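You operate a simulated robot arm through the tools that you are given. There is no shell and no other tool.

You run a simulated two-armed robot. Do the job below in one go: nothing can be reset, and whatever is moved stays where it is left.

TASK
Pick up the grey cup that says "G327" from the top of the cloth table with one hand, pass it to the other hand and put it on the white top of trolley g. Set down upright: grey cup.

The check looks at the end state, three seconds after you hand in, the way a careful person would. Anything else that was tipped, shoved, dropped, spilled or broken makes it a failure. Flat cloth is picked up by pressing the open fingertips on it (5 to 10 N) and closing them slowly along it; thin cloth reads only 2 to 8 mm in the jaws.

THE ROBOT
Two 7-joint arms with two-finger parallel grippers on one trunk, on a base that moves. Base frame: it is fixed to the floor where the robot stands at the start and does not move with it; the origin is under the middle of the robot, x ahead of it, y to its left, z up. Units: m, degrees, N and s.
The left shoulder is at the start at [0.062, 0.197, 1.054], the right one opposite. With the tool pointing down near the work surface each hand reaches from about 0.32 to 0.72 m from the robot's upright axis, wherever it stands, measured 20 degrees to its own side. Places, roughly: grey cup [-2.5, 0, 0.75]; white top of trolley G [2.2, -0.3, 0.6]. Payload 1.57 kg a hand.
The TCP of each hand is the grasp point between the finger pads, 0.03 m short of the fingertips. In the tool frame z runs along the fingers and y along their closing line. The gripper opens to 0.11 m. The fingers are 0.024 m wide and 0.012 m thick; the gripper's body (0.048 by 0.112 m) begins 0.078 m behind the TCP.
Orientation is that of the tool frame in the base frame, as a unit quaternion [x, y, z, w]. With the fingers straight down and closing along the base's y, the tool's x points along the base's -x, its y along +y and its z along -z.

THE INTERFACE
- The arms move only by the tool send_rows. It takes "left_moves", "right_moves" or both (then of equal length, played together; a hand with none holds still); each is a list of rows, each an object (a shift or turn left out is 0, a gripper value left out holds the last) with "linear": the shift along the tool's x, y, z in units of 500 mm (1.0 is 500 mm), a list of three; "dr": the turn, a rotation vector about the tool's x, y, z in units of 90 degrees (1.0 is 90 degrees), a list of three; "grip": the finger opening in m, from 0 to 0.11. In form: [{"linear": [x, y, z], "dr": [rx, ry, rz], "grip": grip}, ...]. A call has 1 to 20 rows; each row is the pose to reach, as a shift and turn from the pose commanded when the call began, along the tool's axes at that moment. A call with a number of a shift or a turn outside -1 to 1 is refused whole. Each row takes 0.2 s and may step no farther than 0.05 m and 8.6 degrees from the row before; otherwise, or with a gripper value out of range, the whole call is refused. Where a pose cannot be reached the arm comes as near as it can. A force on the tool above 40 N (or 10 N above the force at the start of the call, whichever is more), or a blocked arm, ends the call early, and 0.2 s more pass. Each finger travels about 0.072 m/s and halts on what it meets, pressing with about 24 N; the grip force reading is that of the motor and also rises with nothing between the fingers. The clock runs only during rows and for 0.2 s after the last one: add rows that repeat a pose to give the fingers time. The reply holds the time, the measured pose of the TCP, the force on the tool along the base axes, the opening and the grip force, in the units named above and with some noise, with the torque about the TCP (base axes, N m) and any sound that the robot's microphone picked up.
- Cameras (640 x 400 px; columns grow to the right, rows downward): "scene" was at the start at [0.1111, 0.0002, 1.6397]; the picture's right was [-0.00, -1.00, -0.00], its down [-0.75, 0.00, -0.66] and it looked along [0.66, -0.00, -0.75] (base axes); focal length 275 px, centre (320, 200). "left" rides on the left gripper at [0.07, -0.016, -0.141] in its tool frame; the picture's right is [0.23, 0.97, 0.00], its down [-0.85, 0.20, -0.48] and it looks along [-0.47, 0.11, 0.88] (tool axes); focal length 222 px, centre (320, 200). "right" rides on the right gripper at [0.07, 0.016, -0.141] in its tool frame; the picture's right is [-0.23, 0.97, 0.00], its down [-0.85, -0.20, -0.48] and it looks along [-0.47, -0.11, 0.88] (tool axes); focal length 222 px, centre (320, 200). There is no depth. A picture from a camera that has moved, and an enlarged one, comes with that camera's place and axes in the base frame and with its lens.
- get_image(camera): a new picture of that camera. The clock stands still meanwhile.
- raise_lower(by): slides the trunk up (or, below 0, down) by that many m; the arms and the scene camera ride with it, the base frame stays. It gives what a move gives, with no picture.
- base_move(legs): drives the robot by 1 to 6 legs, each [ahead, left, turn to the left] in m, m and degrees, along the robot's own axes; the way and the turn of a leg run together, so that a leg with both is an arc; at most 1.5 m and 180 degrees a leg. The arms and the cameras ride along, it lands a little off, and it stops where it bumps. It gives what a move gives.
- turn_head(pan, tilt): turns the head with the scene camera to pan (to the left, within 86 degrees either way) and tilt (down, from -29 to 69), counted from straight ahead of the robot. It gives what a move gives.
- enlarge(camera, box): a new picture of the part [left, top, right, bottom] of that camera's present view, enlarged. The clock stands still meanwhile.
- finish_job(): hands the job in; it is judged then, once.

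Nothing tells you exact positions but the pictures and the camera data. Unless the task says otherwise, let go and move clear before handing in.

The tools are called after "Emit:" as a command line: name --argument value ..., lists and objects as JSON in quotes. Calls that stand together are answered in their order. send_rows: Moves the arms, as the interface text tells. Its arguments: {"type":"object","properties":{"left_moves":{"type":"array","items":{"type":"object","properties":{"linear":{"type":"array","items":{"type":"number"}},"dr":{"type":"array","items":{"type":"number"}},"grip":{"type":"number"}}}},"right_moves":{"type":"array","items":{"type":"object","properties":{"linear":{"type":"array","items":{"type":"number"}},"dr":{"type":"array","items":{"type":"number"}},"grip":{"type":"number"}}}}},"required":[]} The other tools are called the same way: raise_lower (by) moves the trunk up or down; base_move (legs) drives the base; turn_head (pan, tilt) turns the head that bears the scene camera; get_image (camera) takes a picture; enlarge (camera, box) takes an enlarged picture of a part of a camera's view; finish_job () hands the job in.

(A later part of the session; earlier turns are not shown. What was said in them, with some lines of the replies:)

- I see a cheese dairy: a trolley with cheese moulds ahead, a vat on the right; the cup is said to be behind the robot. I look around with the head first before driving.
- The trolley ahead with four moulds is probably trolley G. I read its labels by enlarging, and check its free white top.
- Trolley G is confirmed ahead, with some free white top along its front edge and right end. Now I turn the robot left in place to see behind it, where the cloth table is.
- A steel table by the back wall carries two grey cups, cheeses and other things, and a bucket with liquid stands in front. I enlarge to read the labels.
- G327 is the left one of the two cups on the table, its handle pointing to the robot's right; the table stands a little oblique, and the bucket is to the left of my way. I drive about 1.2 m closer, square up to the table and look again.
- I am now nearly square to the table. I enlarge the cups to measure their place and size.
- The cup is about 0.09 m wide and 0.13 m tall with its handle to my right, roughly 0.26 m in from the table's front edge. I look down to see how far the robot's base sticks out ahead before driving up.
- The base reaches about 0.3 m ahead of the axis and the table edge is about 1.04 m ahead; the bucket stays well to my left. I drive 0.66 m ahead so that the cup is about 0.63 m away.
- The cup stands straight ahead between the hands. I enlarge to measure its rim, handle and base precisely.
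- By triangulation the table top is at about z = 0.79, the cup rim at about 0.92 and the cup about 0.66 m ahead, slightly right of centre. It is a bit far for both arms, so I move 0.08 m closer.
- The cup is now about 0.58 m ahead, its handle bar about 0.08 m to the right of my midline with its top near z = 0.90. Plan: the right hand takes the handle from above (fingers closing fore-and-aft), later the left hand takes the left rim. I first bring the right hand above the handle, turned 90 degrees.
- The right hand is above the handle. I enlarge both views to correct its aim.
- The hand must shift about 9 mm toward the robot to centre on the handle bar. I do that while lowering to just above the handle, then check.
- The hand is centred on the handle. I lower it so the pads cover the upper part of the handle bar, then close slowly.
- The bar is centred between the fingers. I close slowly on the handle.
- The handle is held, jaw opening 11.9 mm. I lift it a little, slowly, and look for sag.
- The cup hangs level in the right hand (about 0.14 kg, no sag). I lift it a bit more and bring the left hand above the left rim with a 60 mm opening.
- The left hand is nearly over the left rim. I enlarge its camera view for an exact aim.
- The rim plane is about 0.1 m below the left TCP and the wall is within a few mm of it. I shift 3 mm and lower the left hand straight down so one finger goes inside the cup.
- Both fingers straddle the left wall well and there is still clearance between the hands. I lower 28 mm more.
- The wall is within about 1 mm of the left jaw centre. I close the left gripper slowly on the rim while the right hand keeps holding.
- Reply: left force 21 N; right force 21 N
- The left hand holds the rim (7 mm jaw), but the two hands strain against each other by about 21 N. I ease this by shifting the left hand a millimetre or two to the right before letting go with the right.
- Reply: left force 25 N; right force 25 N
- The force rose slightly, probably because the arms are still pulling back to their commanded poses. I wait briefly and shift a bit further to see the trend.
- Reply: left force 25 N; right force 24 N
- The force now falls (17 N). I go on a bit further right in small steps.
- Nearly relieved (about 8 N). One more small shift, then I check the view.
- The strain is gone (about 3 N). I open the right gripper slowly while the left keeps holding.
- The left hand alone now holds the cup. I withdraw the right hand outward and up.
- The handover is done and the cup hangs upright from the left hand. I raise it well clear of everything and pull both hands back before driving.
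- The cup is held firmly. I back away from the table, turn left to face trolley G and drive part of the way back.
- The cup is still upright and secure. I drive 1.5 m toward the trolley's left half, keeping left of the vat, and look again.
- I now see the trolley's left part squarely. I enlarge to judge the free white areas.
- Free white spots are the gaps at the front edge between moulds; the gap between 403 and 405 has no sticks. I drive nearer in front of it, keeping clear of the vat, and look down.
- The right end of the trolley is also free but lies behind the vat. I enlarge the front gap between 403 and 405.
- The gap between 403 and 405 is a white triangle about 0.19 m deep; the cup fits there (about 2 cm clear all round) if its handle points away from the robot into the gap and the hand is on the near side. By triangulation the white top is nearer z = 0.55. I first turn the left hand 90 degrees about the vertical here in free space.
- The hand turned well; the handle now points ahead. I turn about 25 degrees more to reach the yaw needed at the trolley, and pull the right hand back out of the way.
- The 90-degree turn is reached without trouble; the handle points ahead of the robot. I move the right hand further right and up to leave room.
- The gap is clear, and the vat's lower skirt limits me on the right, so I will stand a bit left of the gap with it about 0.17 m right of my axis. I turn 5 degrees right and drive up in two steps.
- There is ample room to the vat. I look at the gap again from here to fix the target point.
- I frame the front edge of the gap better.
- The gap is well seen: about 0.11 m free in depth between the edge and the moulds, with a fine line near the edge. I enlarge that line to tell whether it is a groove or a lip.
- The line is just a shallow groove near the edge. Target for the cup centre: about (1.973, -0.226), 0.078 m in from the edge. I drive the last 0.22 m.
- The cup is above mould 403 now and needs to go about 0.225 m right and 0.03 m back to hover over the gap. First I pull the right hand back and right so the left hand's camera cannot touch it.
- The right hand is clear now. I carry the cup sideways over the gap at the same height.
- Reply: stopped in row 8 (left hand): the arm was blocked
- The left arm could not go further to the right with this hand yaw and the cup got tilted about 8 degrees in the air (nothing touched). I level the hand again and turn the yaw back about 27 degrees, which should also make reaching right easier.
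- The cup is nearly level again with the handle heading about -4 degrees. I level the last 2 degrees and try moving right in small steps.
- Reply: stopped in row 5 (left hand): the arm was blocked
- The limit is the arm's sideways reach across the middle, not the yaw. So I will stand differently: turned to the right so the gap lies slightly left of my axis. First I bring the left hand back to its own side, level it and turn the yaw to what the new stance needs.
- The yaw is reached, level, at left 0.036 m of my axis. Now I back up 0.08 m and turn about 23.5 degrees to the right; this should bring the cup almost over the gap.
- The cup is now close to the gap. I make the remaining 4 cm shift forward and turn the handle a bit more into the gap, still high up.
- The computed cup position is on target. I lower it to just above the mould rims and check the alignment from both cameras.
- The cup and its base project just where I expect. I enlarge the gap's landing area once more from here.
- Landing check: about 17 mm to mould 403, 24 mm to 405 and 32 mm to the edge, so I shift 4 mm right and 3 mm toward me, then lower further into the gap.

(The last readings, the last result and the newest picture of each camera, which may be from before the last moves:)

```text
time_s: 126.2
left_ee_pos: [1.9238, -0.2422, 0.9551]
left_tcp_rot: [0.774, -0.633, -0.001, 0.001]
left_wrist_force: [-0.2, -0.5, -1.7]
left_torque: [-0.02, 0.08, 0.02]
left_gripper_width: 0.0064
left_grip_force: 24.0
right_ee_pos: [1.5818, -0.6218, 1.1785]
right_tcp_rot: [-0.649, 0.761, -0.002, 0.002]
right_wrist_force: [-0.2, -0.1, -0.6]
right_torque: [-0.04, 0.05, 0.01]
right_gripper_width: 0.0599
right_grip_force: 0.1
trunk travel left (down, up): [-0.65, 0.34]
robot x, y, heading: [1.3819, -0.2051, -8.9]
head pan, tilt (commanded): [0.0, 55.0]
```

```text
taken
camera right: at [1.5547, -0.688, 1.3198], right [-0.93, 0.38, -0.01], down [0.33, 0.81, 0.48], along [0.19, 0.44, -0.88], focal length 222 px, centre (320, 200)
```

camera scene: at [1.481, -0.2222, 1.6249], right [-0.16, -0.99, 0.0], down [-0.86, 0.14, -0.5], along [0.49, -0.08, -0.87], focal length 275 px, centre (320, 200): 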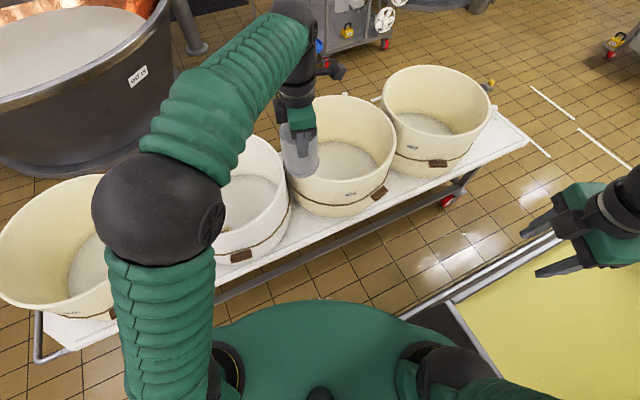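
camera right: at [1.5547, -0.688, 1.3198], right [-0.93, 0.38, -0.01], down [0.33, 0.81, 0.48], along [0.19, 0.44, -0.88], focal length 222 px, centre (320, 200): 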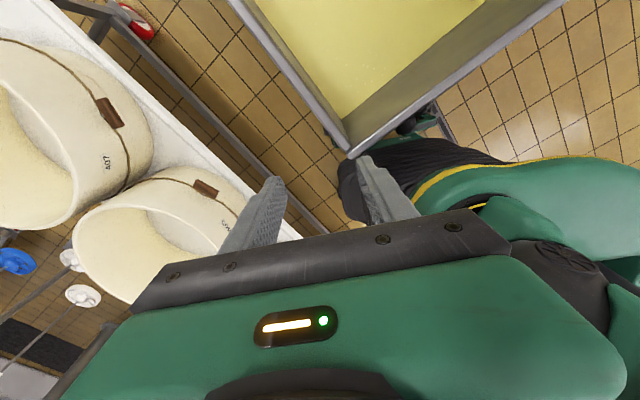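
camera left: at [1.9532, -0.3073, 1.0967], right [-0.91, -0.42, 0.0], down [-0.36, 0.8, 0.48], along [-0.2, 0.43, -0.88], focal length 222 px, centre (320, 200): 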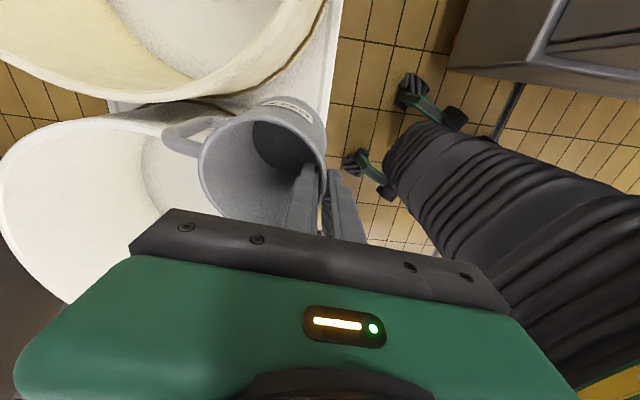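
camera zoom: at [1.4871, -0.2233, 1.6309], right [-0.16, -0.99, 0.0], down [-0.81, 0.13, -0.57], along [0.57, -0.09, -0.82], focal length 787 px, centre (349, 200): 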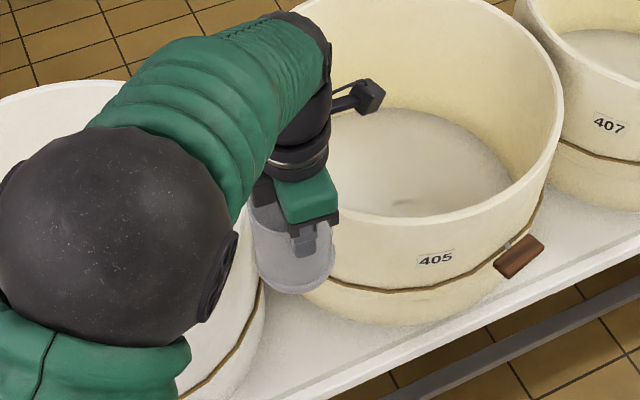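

Wrist and forearm stay well above the moulds, and no contact is felt. I go on lowering slowly.

Emit:
send_rows --left_moves '[{"linear": [0, 0, 0.03], "grip": 0.0}, {"linear": [0, 0, 0.06]}, {"linear": [0, 0, 0.09]}, {"linear": [0, 0, 0.12]}, {"linear": [0, 0, 0.15]}, {"linear": [0, 0, 0.18]}, {"linear": [0, 0, 0.21]}, {"linear": [0, 0, 0.24]}, {"linear": [0, 0, 0.24]}]'

Emit:
enlarge --camera "scene" --box '[220, 130, 400, 270]'

Emit:
get_image --camera "left"

Emit:
get_image --camera "scene"

```text
time_s: 128.2
left_ee_pos: [1.9224, -0.2424, 0.8332]
left_tcp_rot: [0.775, -0.632, 0.0, 0.002]
left_wrist_force: [0.9, -0.9, -0.7]
left_torque: [0.02, 0.12, 0.02]
left_gripper_width: 0.0063
left_grip_force: 23.9
right_ee_pos: [1.582, -0.6224, 1.1791]
right_tcp_rot: [-0.649, 0.761, -0.002, 0.001]
right_wrist_force: [-0.3, -0.2, -0.3]
right_torque: [0.01, -0.01, -0.02]
right_gripper_width: 0.0601
right_grip_force: 0.1
trunk travel left (down, up): [-0.65, 0.34]
robot x, y, heading: [1.386, -0.2041, -8.7]
head pan, tilt (commanded): [0.0, 55.0]
```

```text
2.86 times, centred on (310, 200) of scene
camera zoom: at [1.4872, -0.2235, 1.6309], right [-0.16, -0.99, 0.0], down [-0.81, 0.13, -0.57], along [0.57, -0.09, -0.82], focal length 787 px, centre (349, 200)
```

zoom: 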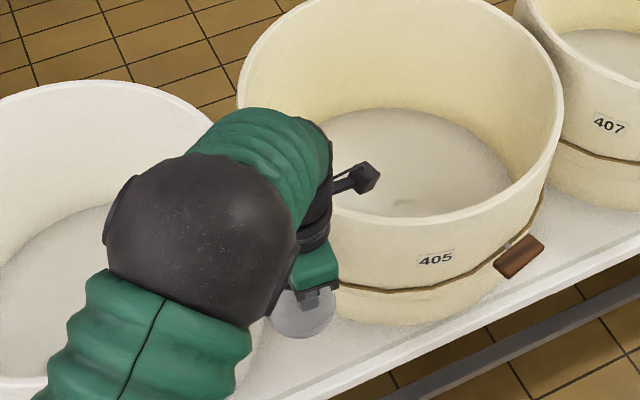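

```text
taken
camera left: at [1.9536, -0.3064, 0.9752], right [-0.91, -0.42, 0.0], down [-0.36, 0.8, 0.48], along [-0.2, 0.43, -0.88], focal length 222 px, centre (320, 200)
```

left: 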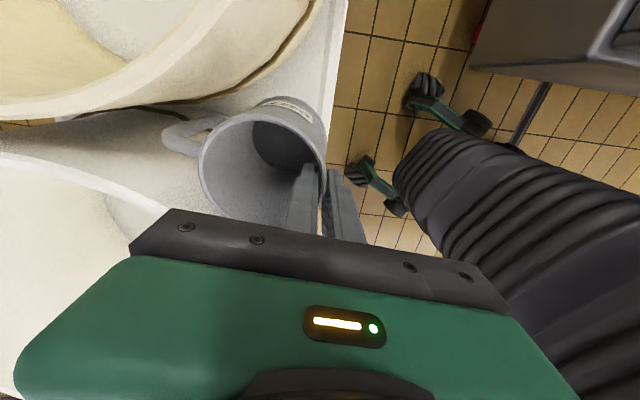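

```text
taken
camera scene: at [1.4872, -0.2235, 1.6309], right [-0.16, -0.99, 0.0], down [-0.81, 0.13, -0.57], along [0.57, -0.09, -0.82], focal length 275 px, centre (320, 200)
```

scene: 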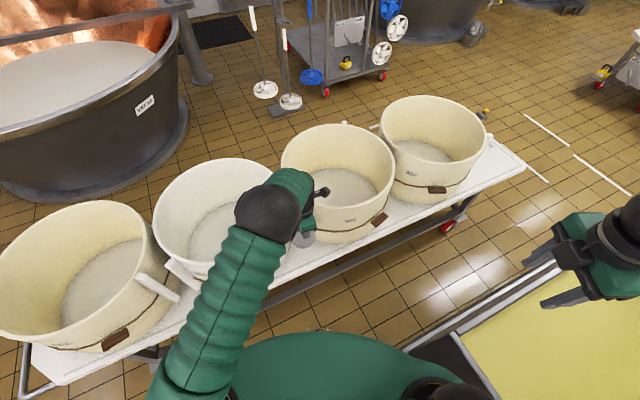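

The cup is going down cleanly between the moulds. I lower further to about 3 cm above the white top.

Emit:
send_rows --left_moves '[{"linear": [0, -0.002, 0.03], "grip": 0.0}, {"linear": [0, -0.004, 0.06]}, {"linear": [0, -0.004, 0.09]}, {"linear": [0, -0.004, 0.12]}, {"linear": [0, -0.004, 0.15]}, {"linear": [0, -0.004, 0.18]}, {"linear": [0, -0.004, 0.21]}, {"linear": [0, -0.004, 0.21]}]'

Emit:
enlarge --camera "scene" --box '[220, 150, 400, 290]'

Emit:
get_image --camera "left"

```text
time_s: 130.0
left_ee_pos: [1.9266, -0.245, 0.7294]
left_tcp_rot: [0.774, -0.633, -0.001, 0.002]
left_wrist_force: [0.1, -0.2, -1.6]
left_torque: [-0.02, 0.01, -0.04]
left_gripper_width: 0.0061
left_grip_force: 24.7
right_ee_pos: [1.5817, -0.6214, 1.1793]
right_tcp_rot: [-0.649, 0.761, -0.002, 0.002]
right_wrist_force: [0.3, -0.9, -1.2]
right_torque: [-0.03, 0.0, 0.01]
right_gripper_width: 0.0605
right_grip_force: 0.0
trunk travel left (down, up): [-0.65, 0.34]
robot x, y, heading: [1.3855, -0.2064, -9.0]
head pan, tilt (commanded): [0.0, 55.0]
```

```text
2.86 times, centred on (310, 220) of scene
camera zoom: at [1.4873, -0.2235, 1.6309], right [-0.16, -0.99, 0.0], down [-0.81, 0.13, -0.57], along [0.57, -0.09, -0.82], focal length 787 px, centre (349, 143)
```

zoom: 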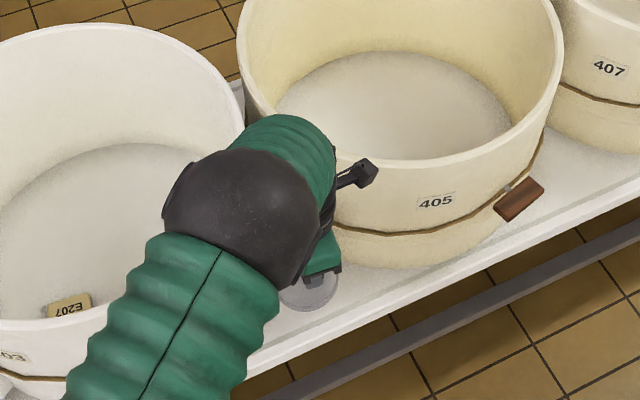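

```text
taken
camera left: at [1.9572, -0.3088, 0.8702], right [-0.91, -0.42, 0.0], down [-0.36, 0.8, 0.48], along [-0.2, 0.43, -0.88], focal length 222 px, centre (320, 200)
```

left: 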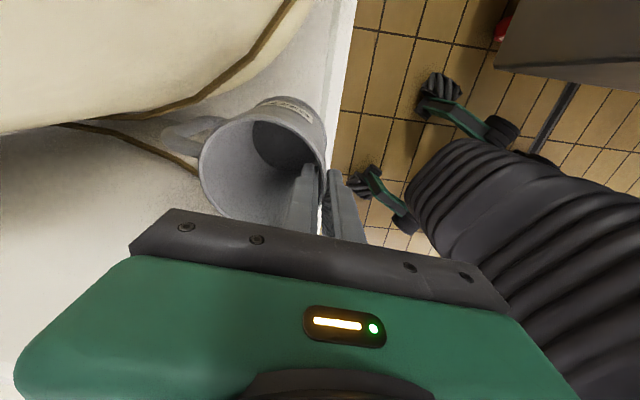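

The cup is between the moulds, about 4 cm above the top. I enlarge the left view to check its clearance to edge and moulds.

Emit:
enlarge --camera "left" --box '[140, 60, 380, 210]'

Emit:
turn_head --pan -20 --tilt 60

Emit:
get_image --camera "scene"

```text
2.67 times, centred on (260, 135) of left
camera zoom: at [1.9572, -0.3088, 0.8702], right [-0.91, -0.42, 0.0], down [-0.36, 0.8, 0.48], along [-0.2, 0.43, -0.88], focal length 592 px, centre (480, 373)
```

zoom: 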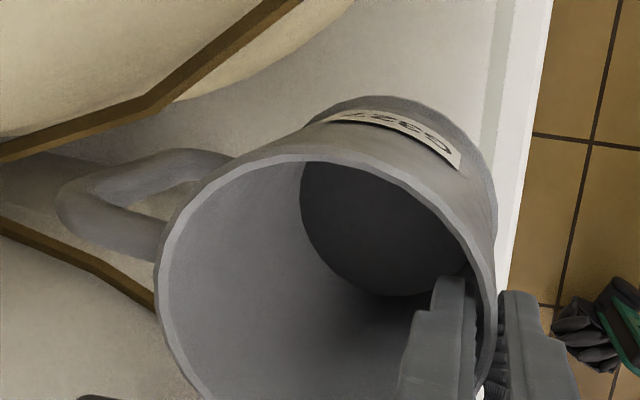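

```text
time_s: 130.8
left_ee_pos: [1.9285, -0.2432, 0.7294]
left_tcp_rot: [0.775, -0.633, 0.0, 0.002]
left_wrist_force: [-0.7, -0.5, -2.3]
left_torque: [-0.04, 0.07, -0.01]
left_gripper_width: 0.0064
left_grip_force: 23.9
right_ee_pos: [1.5812, -0.6211, 1.1778]
right_tcp_rot: [-0.65, 0.76, -0.003, 0.002]
right_wrist_force: [-0.6, 0.3, 0.1]
right_torque: [0.01, -0.02, -0.01]
right_gripper_width: 0.06
right_grip_force: 0.1
trunk travel left (down, up): [-0.65, 0.34]
robot x, y, heading: [1.3776, -0.2053, -8.9]
head pan, tilt (commanded): [-20.0, 60.0]
```

```text
taken
camera scene: at [1.4747, -0.2446, 1.6249], right [-0.48, -0.88, 0.0], down [-0.76, 0.42, -0.5], along [0.44, -0.24, -0.87], focal length 275 px, centre (320, 200)
```

scene: 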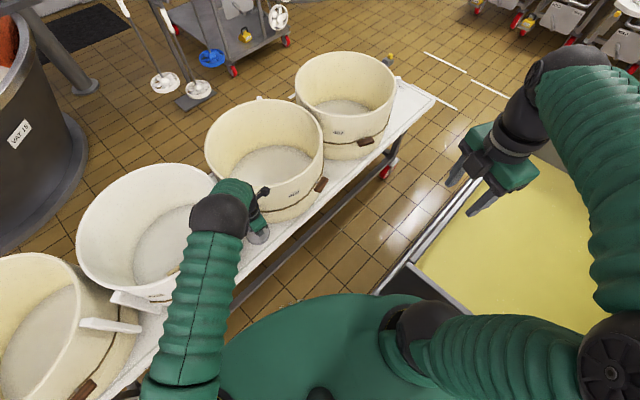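

Clearances look like about 2 cm on every side. I lower the rest in small steps, watching the vertical force for touch-down.

Emit:
send_rows --left_moves '[{"linear": [0, 0, 0.012], "grip": 0.0}, {"linear": [0, 0, 0.024]}, {"linear": [0, 0, 0.036]}, {"linear": [0, 0, 0.048]}, {"linear": [0, 0, 0.056]}, {"linear": [0, 0, 0.056]}]'

Emit:
send_rows --left_moves '[{"linear": [0, 0, 0.004]}, {"linear": [0, 0, 0.008]}, {"linear": [0, 0, 0.012]}, {"linear": [0, 0, 0.012]}]'

```text
time_s: 132.2
left_ee_pos: [1.9264, -0.2421, 0.7011]
left_tcp_rot: [0.774, -0.633, 0.0, 0.002]
left_wrist_force: [-0.3, -0.2, -1.3]
left_torque: [0.01, 0.08, -0.01]
left_gripper_width: 0.006
left_grip_force: 23.6
right_ee_pos: [1.5817, -0.6218, 1.1785]
right_tcp_rot: [-0.649, 0.76, -0.003, 0.003]
right_wrist_force: [-0.9, 0.9, 1.2]
right_torque: [-0.01, -0.01, 0.01]
right_gripper_width: 0.0601
right_grip_force: 0.2
trunk travel left (down, up): [-0.65, 0.34]
robot x, y, heading: [1.3845, -0.2055, -8.9]
head pan, tilt (commanded): [-20.0, 60.0]
```

```text
time_s: 133.2
left_ee_pos: [1.9264, -0.2434, 0.6949]
left_tcp_rot: [0.774, -0.633, 0.0, 0.002]
left_wrist_force: [0.3, -0.4, -1.7]
left_torque: [-0.03, 0.05, 0.03]
left_gripper_width: 0.0065
left_grip_force: 24.3
right_ee_pos: [1.5824, -0.6214, 1.1783]
right_tcp_rot: [-0.649, 0.761, -0.003, 0.002]
right_wrist_force: [-0.5, -0.1, -0.2]
right_torque: [0.0, 0.03, -0.03]
right_gripper_width: 0.0601
right_grip_force: 0.0
trunk travel left (down, up): [-0.65, 0.34]
robot x, y, heading: [1.3847, -0.204, -9.2]
head pan, tilt (commanded): [-20.0, 60.0]
```

No contact yet at TCP z = 0.695. I go on in 2 mm steps.

Emit:
send_rows --left_moves '[{"linear": [0, 0, 0.004]}, {"linear": [0, 0, 0.008]}, {"linear": [0, 0, 0.008]}]'

Emit:
send_rows --left_moves '[{"linear": [0, 0, 0.004]}, {"linear": [0, 0, 0.008]}, {"linear": [0, 0, 0.008]}]'

Emit:
get_image --camera "left"

```text
time_s: 134.0
left_ee_pos: [1.9277, -0.2438, 0.6904]
left_tcp_rot: [0.775, -0.633, -0.001, 0.002]
left_wrist_force: [-0.6, -0.5, -1.4]
left_torque: [0.0, 0.08, 0.03]
left_gripper_width: 0.0065
left_grip_force: 24.5
right_ee_pos: [1.5829, -0.6218, 1.1788]
right_tcp_rot: [-0.649, 0.761, -0.002, 0.002]
right_wrist_force: [-0.5, -0.2, 0.8]
right_torque: [0.0, 0.01, 0.01]
right_gripper_width: 0.0598
right_grip_force: 0.2
trunk travel left (down, up): [-0.65, 0.34]
robot x, y, heading: [1.3824, -0.2058, -8.8]
head pan, tilt (commanded): [-20.0, 60.0]
```

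```text
time_s: 134.8
left_ee_pos: [1.9264, -0.2424, 0.6882]
left_tcp_rot: [0.774, -0.633, 0.0, 0.002]
left_wrist_force: [-0.8, 0.1, -0.6]
left_torque: [0.01, 0.04, 0.02]
left_gripper_width: 0.0063
left_grip_force: 24.0
right_ee_pos: [1.5809, -0.6208, 1.1785]
right_tcp_rot: [-0.649, 0.761, -0.003, 0.003]
right_wrist_force: [0.9, 1.3, -0.3]
right_torque: [-0.05, -0.02, 0.01]
right_gripper_width: 0.0599
right_grip_force: 0.1
trunk travel left (down, up): [-0.65, 0.34]
robot x, y, heading: [1.3812, -0.2069, -9.2]
head pan, tilt (commanded): [-20.0, 60.0]
```

```text
taken
camera left: at [1.9572, -0.3074, 0.8282], right [-0.91, -0.42, 0.0], down [-0.36, 0.8, 0.48], along [-0.2, 0.43, -0.88], focal length 222 px, centre (320, 200)
```

left: 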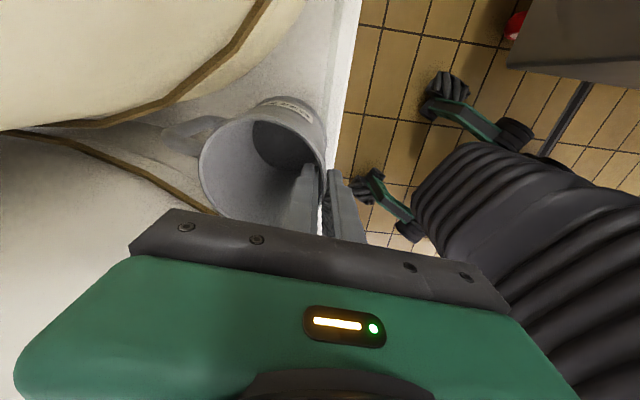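

Still free. I continue with small steps.

Emit:
send_rows --left_moves '[{"linear": [0, 0, 0.003]}, {"linear": [0, 0, 0.006]}, {"linear": [0, 0, 0.006]}]'

Emit:
send_rows --left_moves '[{"linear": [0, 0, 0.003]}, {"linear": [0, 0, 0.006]}, {"linear": [0, 0, 0.006]}]'

Emit:
enlarge --camera "left" --box '[140, 60, 380, 210]'

```text
time_s: 135.6
left_ee_pos: [1.9278, -0.2422, 0.6836]
left_tcp_rot: [0.775, -0.632, -0.001, 0.002]
left_wrist_force: [-0.2, -0.4, -1.4]
left_torque: [-0.06, 0.05, 0.0]
left_gripper_width: 0.0065
left_grip_force: 24.5
right_ee_pos: [1.5821, -0.6217, 1.1786]
right_tcp_rot: [-0.649, 0.76, -0.003, 0.002]
right_wrist_force: [-0.1, 0.2, 0.0]
right_torque: [0.03, 0.02, 0.0]
right_gripper_width: 0.0601
right_grip_force: 0.0
trunk travel left (down, up): [-0.65, 0.34]
robot x, y, heading: [1.3816, -0.2047, -8.7]
head pan, tilt (commanded): [-20.0, 60.0]
```

```text
time_s: 136.4
left_ee_pos: [1.926, -0.2427, 0.6802]
left_tcp_rot: [0.774, -0.633, 0.0, 0.002]
left_wrist_force: [-0.5, 0.5, -1.3]
left_torque: [0.01, 0.08, 0.02]
left_gripper_width: 0.0062
left_grip_force: 24.1
right_ee_pos: [1.5821, -0.6223, 1.1786]
right_tcp_rot: [-0.649, 0.761, -0.003, 0.003]
right_wrist_force: [-0.5, 0.2, 0.5]
right_torque: [-0.01, 0.01, -0.01]
right_gripper_width: 0.0599
right_grip_force: 0.0
trunk travel left (down, up): [-0.65, 0.34]
robot x, y, heading: [1.3848, -0.2051, -8.9]
head pan, tilt (commanded): [-20.0, 60.0]
```

```text
2.67 times, centred on (260, 135) of left
camera zoom: at [1.9567, -0.3072, 0.8216], right [-0.91, -0.42, 0.0], down [-0.36, 0.8, 0.48], along [-0.2, 0.43, -0.88], focal length 592 px, centre (480, 373)
```

zoom: 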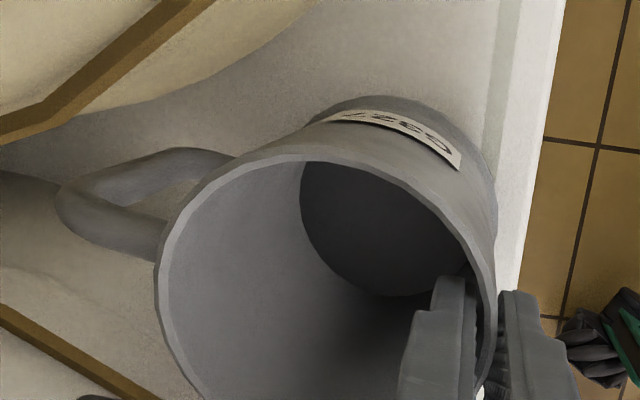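

The cup is well placed over the white surface, close above it. I keep lowering in small steps.

Emit:
send_rows --left_moves '[{"linear": [0, 0, 0.003]}, {"linear": [0, 0, 0.006]}, {"linear": [0, 0, 0.006]}]'

Emit:
send_rows --left_moves '[{"linear": [0, 0, 0.003]}, {"linear": [0, 0, 0.006]}, {"linear": [0, 0, 0.006]}]'

Emit:
send_rows --left_moves '[{"linear": [0, 0, 0.003]}, {"linear": [0, 0, 0.006]}, {"linear": [0, 0, 0.006]}]'

```text
time_s: 137.2
left_ee_pos: [1.9264, -0.242, 0.6785]
left_tcp_rot: [0.774, -0.633, 0.0, 0.001]
left_wrist_force: [-2.6, 0.7, 13.8]
left_torque: [0.67, -0.02, 0.09]
left_gripper_width: 0.0067
left_grip_force: 23.8
right_ee_pos: [1.5796, -0.6208, 1.1794]
right_tcp_rot: [-0.649, 0.76, -0.003, 0.003]
right_wrist_force: [1.2, -0.3, 0.3]
right_torque: [-0.01, -0.01, -0.01]
right_gripper_width: 0.0601
right_grip_force: 0.1
trunk travel left (down, up): [-0.65, 0.34]
robot x, y, heading: [1.3848, -0.2073, -8.8]
head pan, tilt (commanded): [-20.0, 60.0]
```

```text
time_s: 138.0
left_ee_pos: [1.9255, -0.2435, 0.6773]
left_tcp_rot: [0.775, -0.632, 0.003, 0.001]
left_wrist_force: [0.0, -0.3, 25.8]
left_torque: [-0.01, -0.24, 0.07]
left_gripper_width: 0.0066
left_grip_force: 24.0
right_ee_pos: [1.5785, -0.6212, 1.1784]
right_tcp_rot: [-0.649, 0.761, -0.004, 0.004]
right_wrist_force: [0.0, -0.4, 1.0]
right_torque: [-0.01, 0.0, -0.04]
right_gripper_width: 0.06
right_grip_force: 0.0
trunk travel left (down, up): [-0.65, 0.34]
robot x, y, heading: [1.3853, -0.2026, -9.0]
head pan, tilt (commanded): [-20.0, 60.0]
```

```text
time_s: 138.6
left_ee_pos: [1.9264, -0.2437, 0.6769]
left_tcp_rot: [0.774, -0.633, 0.003, 0.002]
left_wrist_force: [-10.7, 1.6, 28.7]
left_torque: [0.74, 0.62, 0.21]
left_gripper_width: 0.0065
left_grip_force: 24.0
right_ee_pos: [1.5765, -0.62, 1.1797]
right_tcp_rot: [-0.649, 0.76, -0.004, 0.003]
right_wrist_force: [0.7, -1.4, -0.2]
right_torque: [0.0, 0.02, -0.01]
right_gripper_width: 0.0599
right_grip_force: 0.2
trunk travel left (down, up): [-0.65, 0.34]
robot x, y, heading: [1.3885, -0.2085, -9.0]
head pan, tilt (commanded): [-20.0, 60.0]
stopped in row 2 (left hand): the force on the tool passed its limit at 42 N (the readings are from after the stop); the commanded pose is now the measured one
```

Touch-down: the cup stands on the white top and I pressed a bit more than needed. I ease the pressure upward before opening.

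Emit:
send_rows --left_moves '[{"linear": [0, 0, -0.001]}, {"linear": [0, 0, -0.002]}, {"linear": [0, 0, -0.002]}]'

Emit:
enlarge --camera "left" --box '[140, 60, 380, 210]'

```text
time_s: 139.4
left_ee_pos: [1.9267, -0.2416, 0.6766]
left_tcp_rot: [0.774, -0.633, 0.004, 0.002]
left_wrist_force: [-7.5, 0.0, 25.1]
left_torque: [0.09, 0.66, 0.06]
left_gripper_width: 0.006
left_grip_force: 23.9
right_ee_pos: [1.5785, -0.6213, 1.1786]
right_tcp_rot: [-0.649, 0.761, -0.004, 0.003]
right_wrist_force: [-0.1, -0.7, 0.4]
right_torque: [0.0, -0.02, -0.01]
right_gripper_width: 0.0599
right_grip_force: 0.0
trunk travel left (down, up): [-0.65, 0.34]
robot x, y, heading: [1.3832, -0.203, -8.9]
head pan, tilt (commanded): [-20.0, 60.0]
```

```text
2.67 times, centred on (260, 135) of left
camera zoom: at [1.9556, -0.3077, 0.8183], right [-0.91, -0.42, 0.0], down [-0.37, 0.8, 0.47], along [-0.2, 0.43, -0.88], focal length 592 px, centre (480, 373)
```

zoom: 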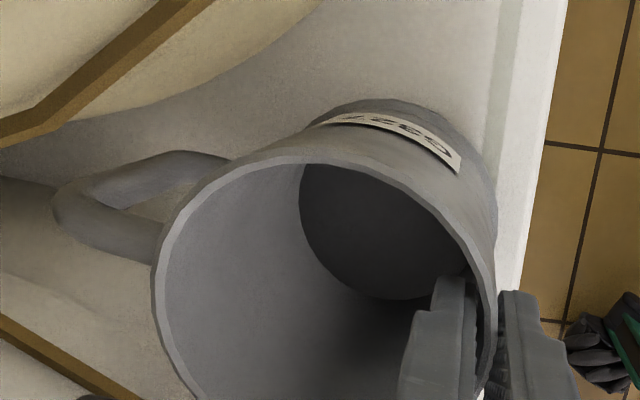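

The cup sits on the surface near the groove. I ease up a bit more.

Emit:
send_rows --left_moves '[{"linear": [0, 0, -0.002]}, {"linear": [0, 0, -0.004]}, {"linear": [0, 0, -0.004]}]'

```text
time_s: 140.2
left_ee_pos: [1.9276, -0.2422, 0.6774]
left_tcp_rot: [0.774, -0.633, 0.002, 0.002]
left_wrist_force: [-5.4, -2.1, 12.4]
left_torque: [-0.26, 0.39, -0.02]
left_gripper_width: 0.0064
left_grip_force: 23.9
right_ee_pos: [1.5803, -0.6218, 1.179]
right_tcp_rot: [-0.65, 0.76, -0.003, 0.003]
right_wrist_force: [-0.5, 0.5, -0.2]
right_torque: [0.01, -0.01, 0.02]
right_gripper_width: 0.0601
right_grip_force: 0.0
trunk travel left (down, up): [-0.65, 0.34]
robot x, y, heading: [1.3842, -0.2115, -9.0]
head pan, tilt (commanded): [-20.0, 60.0]
```

Down to 12 N. One more small ease.

Emit:
send_rows --left_moves '[{"linear": [0, 0, -0.0015]}, {"linear": [0, 0, -0.0025]}, {"linear": [0, 0, -0.0025]}]'

```text
time_s: 141.0
left_ee_pos: [1.9293, -0.2422, 0.677]
left_tcp_rot: [0.775, -0.632, 0.001, 0.001]
left_wrist_force: [0.8, -0.6, -1.7]
left_torque: [-0.02, 0.1, -0.02]
left_gripper_width: 0.0063
left_grip_force: 24.5
right_ee_pos: [1.583, -0.6219, 1.1773]
right_tcp_rot: [-0.649, 0.761, -0.003, 0.002]
right_wrist_force: [-0.8, -0.3, -0.1]
right_torque: [0.01, 0.01, 0.03]
right_gripper_width: 0.06
right_grip_force: 0.1
trunk travel left (down, up): [-0.65, 0.34]
robot x, y, heading: [1.3853, -0.2071, -8.7]
head pan, tilt (commanded): [-20.0, 60.0]
```

Now it just hangs free by a fraction of a millimetre. I set it back by 0.5 mm and then open slowly, a little at first.

Emit:
send_rows --left_moves '[{"linear": [0, 0, 0.0008]}, {"linear": [0, 0, 0.0012]}, {"linear": [0, 0, 0.0012]}]'

```text
time_s: 141.8
left_ee_pos: [1.9283, -0.243, 0.6771]
left_tcp_rot: [0.775, -0.632, 0.002, 0.001]
left_wrist_force: [0.1, 0.6, 0.4]
left_torque: [0.18, -0.15, 0.02]
left_gripper_width: 0.0063
left_grip_force: 24.3
right_ee_pos: [1.5817, -0.621, 1.1782]
right_tcp_rot: [-0.649, 0.761, -0.003, 0.002]
right_wrist_force: [0.0, -0.5, 0.0]
right_torque: [0.03, -0.01, 0.03]
right_gripper_width: 0.0599
right_grip_force: 0.0
trunk travel left (down, up): [-0.65, 0.34]
robot x, y, heading: [1.383, -0.207, -8.6]
head pan, tilt (commanded): [-20.0, 60.0]
```

The cup now rests with about its own weight on the top. I open the left gripper slowly.

Emit:
send_rows --left_moves '[{"grip": 0.007}, {"grip": 0.008}, {"grip": 0.01}, {"grip": 0.014}, {"grip": 0.02}, {"grip": 0.028}, {"grip": 0.036}, {"grip": 0.044}, {"grip": 0.044}]'

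Emit:
enlarge --camera "left" --box '[140, 60, 380, 210]'

```text
time_s: 143.8
left_ee_pos: [1.9287, -0.2438, 0.6769]
left_tcp_rot: [0.774, -0.633, 0.002, 0.002]
left_wrist_force: [0.0, 0.5, 0.1]
left_torque: [0.0, 0.0, 0.01]
left_gripper_width: 0.0439
left_grip_force: 0.0
right_ee_pos: [1.5822, -0.622, 1.1783]
right_tcp_rot: [-0.649, 0.761, -0.003, 0.002]
right_wrist_force: [-0.6, 0.1, -0.1]
right_torque: [0.01, -0.01, -0.01]
right_gripper_width: 0.0602
right_grip_force: 0.1
trunk travel left (down, up): [-0.65, 0.34]
robot x, y, heading: [1.3816, -0.2091, -9.1]
head pan, tilt (commanded): [-20.0, 60.0]
```

```text
2.67 times, centred on (260, 135) of left
camera zoom: at [1.9584, -0.3078, 0.8184], right [-0.91, -0.42, 0.0], down [-0.37, 0.8, 0.47], along [-0.2, 0.43, -0.88], focal length 592 px, centre (480, 373)
```

zoom: 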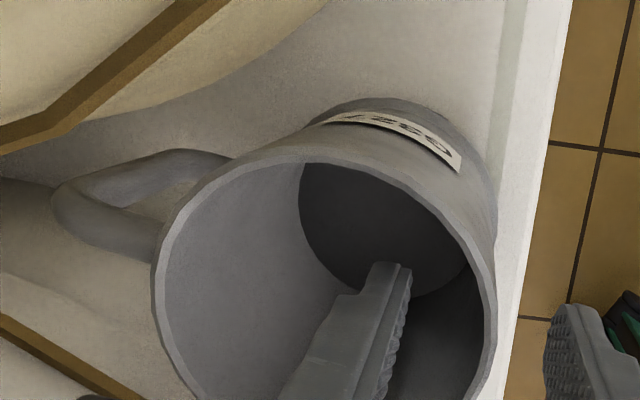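

The cup stands free and did not move. I lift the left hand straight up out of the cup.

Emit:
send_rows --left_moves '[{"linear": [0, 0, -0.02]}, {"linear": [0, 0, -0.05]}, {"linear": [0, 0, -0.08]}, {"linear": [0, 0, -0.12]}, {"linear": [0, 0, -0.16]}, {"linear": [0, 0, -0.2]}, {"linear": [0, 0, -0.24]}, {"linear": [0, 0, -0.28]}, {"linear": [0, 0, -0.28]}]'

Emit:
get_image --camera "left"

```text
time_s: 145.8
left_ee_pos: [1.9268, -0.2412, 0.8179]
left_tcp_rot: [0.774, -0.633, 0.001, 0.003]
left_wrist_force: [0.5, 0.0, -0.4]
left_torque: [-0.04, 0.02, -0.01]
left_gripper_width: 0.0441
left_grip_force: 0.0
right_ee_pos: [1.5829, -0.6217, 1.1783]
right_tcp_rot: [-0.649, 0.76, -0.003, 0.002]
right_wrist_force: [0.0, -0.1, 0.0]
right_torque: [0.0, -0.01, -0.01]
right_gripper_width: 0.06
right_grip_force: 0.1
trunk travel left (down, up): [-0.65, 0.34]
robot x, y, heading: [1.3862, -0.2057, -9.0]
head pan, tilt (commanded): [-20.0, 60.0]
```

```text
taken
camera left: at [1.9571, -0.3054, 0.9588], right [-0.91, -0.42, 0.0], down [-0.37, 0.8, 0.47], along [-0.2, 0.43, -0.88], focal length 222 px, centre (320, 200)
```

left: 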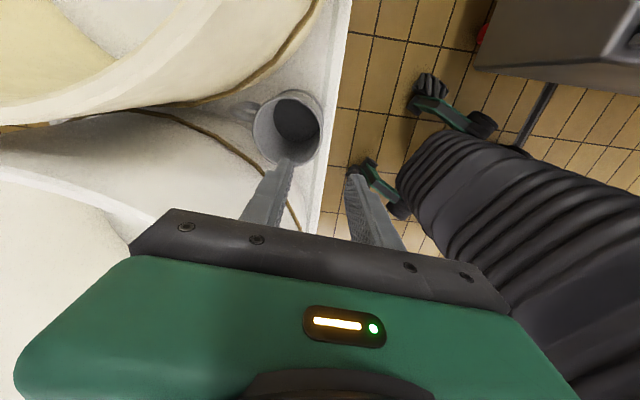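

The cup stands upright on the white top between 403 and 405. I raise the left hand well above the moulds.

Emit:
send_rows --left_moves '[{"linear": [0, 0, -0.06]}, {"linear": [0, 0, -0.12]}, {"linear": [0, 0, -0.18]}, {"linear": [0, 0, -0.24]}, {"linear": [0, 0, -0.3]}, {"linear": [0, 0, -0.36]}, {"linear": [0, 0, -0.42]}, {"linear": [0, 0, -0.48]}, {"linear": [0, 0, -0.54]}, {"linear": [0, 0, -0.58]}, {"linear": [0, 0, -0.58]}]'

Emit:
get_image --camera "scene"

Emit:
enlarge --camera "left" --box '[200, 60, 400, 200]'

```text
time_s: 148.2
left_ee_pos: [1.9287, -0.2417, 1.1074]
left_tcp_rot: [0.774, -0.633, 0.003, 0.002]
left_wrist_force: [0.1, 0.3, -0.3]
left_torque: [0.01, 0.0, -0.03]
left_gripper_width: 0.0442
left_grip_force: 0.0
right_ee_pos: [1.5835, -0.621, 1.1777]
right_tcp_rot: [-0.649, 0.761, -0.003, 0.003]
right_wrist_force: [-0.5, 0.2, -0.4]
right_torque: [0.0, -0.01, 0.01]
right_gripper_width: 0.0601
right_grip_force: 0.0
trunk travel left (down, up): [-0.65, 0.34]
robot x, y, heading: [1.3871, -0.2033, -8.8]
head pan, tilt (commanded): [-20.0, 60.0]
```

```text
taken
camera scene: at [1.4744, -0.2445, 1.625], right [-0.48, -0.88, 0.0], down [-0.76, 0.42, -0.5], along [0.44, -0.24, -0.87], focal length 275 px, centre (320, 200)
```

scene: 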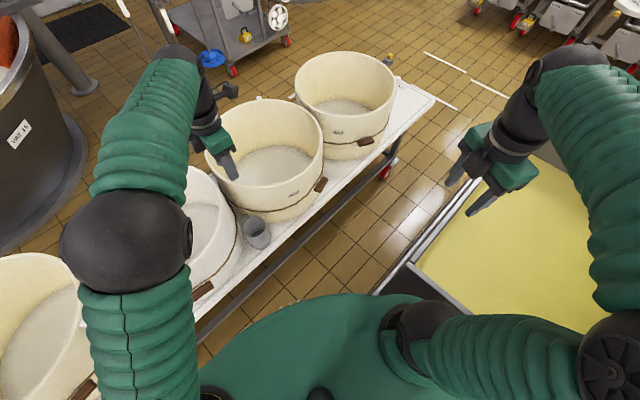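

```text
2.86 times, centred on (300, 130) of left
camera zoom: at [1.9584, -0.3062, 1.2488], right [-0.91, -0.41, 0.0], down [-0.36, 0.8, 0.47], along [-0.2, 0.43, -0.88], focal length 635 px, centre (377, 400)
```

zoom: 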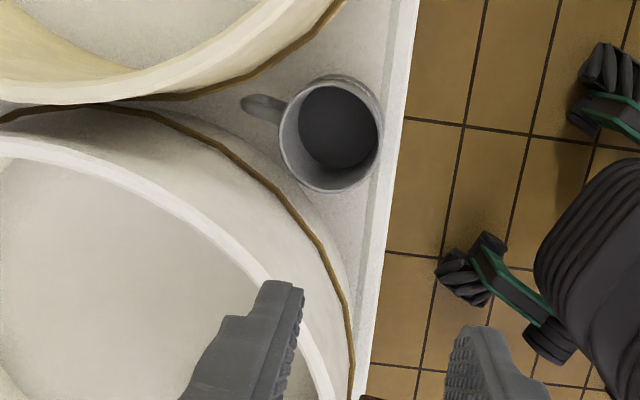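

The cup stands upright in the gap. I draw the left hand back clear of the trolley and check the result closely.

Emit:
send_rows --left_moves '[{"linear": [0, 0.05, 0]}, {"linear": [0, 0.1, 0]}, {"linear": [0, 0.15, 0]}, {"linear": [0, 0.2, 0]}, {"linear": [0, 0.25, 0]}, {"linear": [0, 0.25, 0]}]'

Emit:
enlarge --camera "scene" --box '[200, 180, 330, 270]'

Emit:
get_image --camera "scene"

```text
time_s: 149.6
left_ee_pos: [1.8076, -0.2681, 1.1119]
left_tcp_rot: [0.774, -0.634, 0.004, 0.002]
left_wrist_force: [0.0, 0.4, 0.4]
left_torque: [-0.01, 0.0, -0.02]
left_gripper_width: 0.0442
left_grip_force: 0.1
right_ee_pos: [1.5823, -0.6227, 1.1808]
right_tcp_rot: [-0.65, 0.76, -0.001, 0.002]
right_wrist_force: [0.2, 0.9, 0.0]
right_torque: [0.01, 0.01, 0.03]
right_gripper_width: 0.0601
right_grip_force: 0.1
trunk travel left (down, up): [-0.65, 0.34]
robot x, y, heading: [1.3847, -0.2069, -8.9]
head pan, tilt (commanded): [-20.0, 60.0]
```

```text
4.44 times, centred on (265, 225) of scene
camera zoom: at [1.4739, -0.2471, 1.6265], right [-0.48, -0.88, 0.0], down [-0.76, 0.42, -0.5], along [0.44, -0.24, -0.87], focal length 1224 px, centre (564, 89)
```

zoom: 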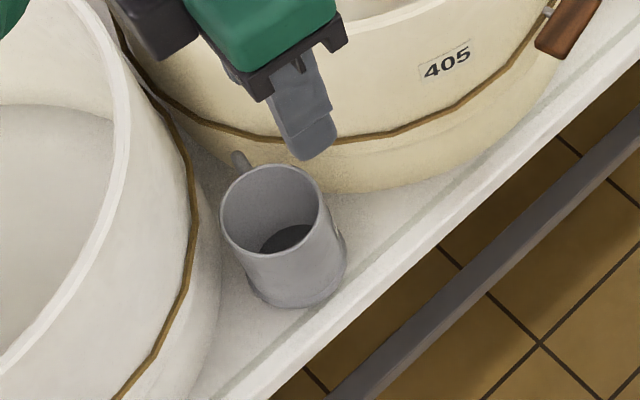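

```text
taken
camera scene: at [1.4739, -0.2471, 1.6265], right [-0.48, -0.88, 0.0], down [-0.76, 0.42, -0.5], along [0.44, -0.24, -0.87], focal length 275 px, centre (320, 200)
```

scene: 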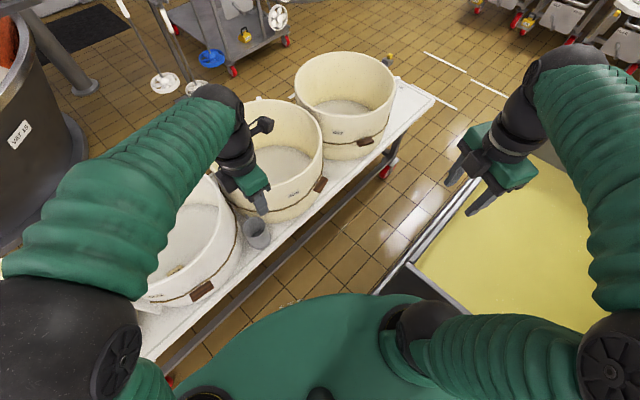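

The grey cup G327 stands upright on the white top of trolley G between moulds 403 and 405, fully on the surface, and both hands are clear. Nothing else was moved, so I hand in.

Emit:
finish_job

```text
The job is handed in.
```

The grey cup G327 now stands upright on the white top of trolley G, in the front gap between moulds 403 and 405, and I have handed the job in.

- **Pass:** The right hand picked it up by the handle from the cloth table. It passed it to the left hand above the table, and the left hand set it down on the trolley.
- **Fit:** The gap is tight. By my measurements the cup has about 2 cm of room to each mould and to the front edge of the top, and its base is fully on the surface.
- **On the way:** The left arm reached its limit while swinging over the trolley and tilted the cup about 8 degrees in the air. It touched nothing, and I levelled it before lowering.
- **Setting down:** I pressed harder than needed, with a brief peak of 42 N on the hand. I eased that off before opening the fingers.
- **Other objects:** I saw nothing else tipped or shoved. I did not go back to look at the cloth table after leaving it.

Both hands are empty and clear of the cup. The robot is still parked in front of the trolley, with the right arm above the vat.
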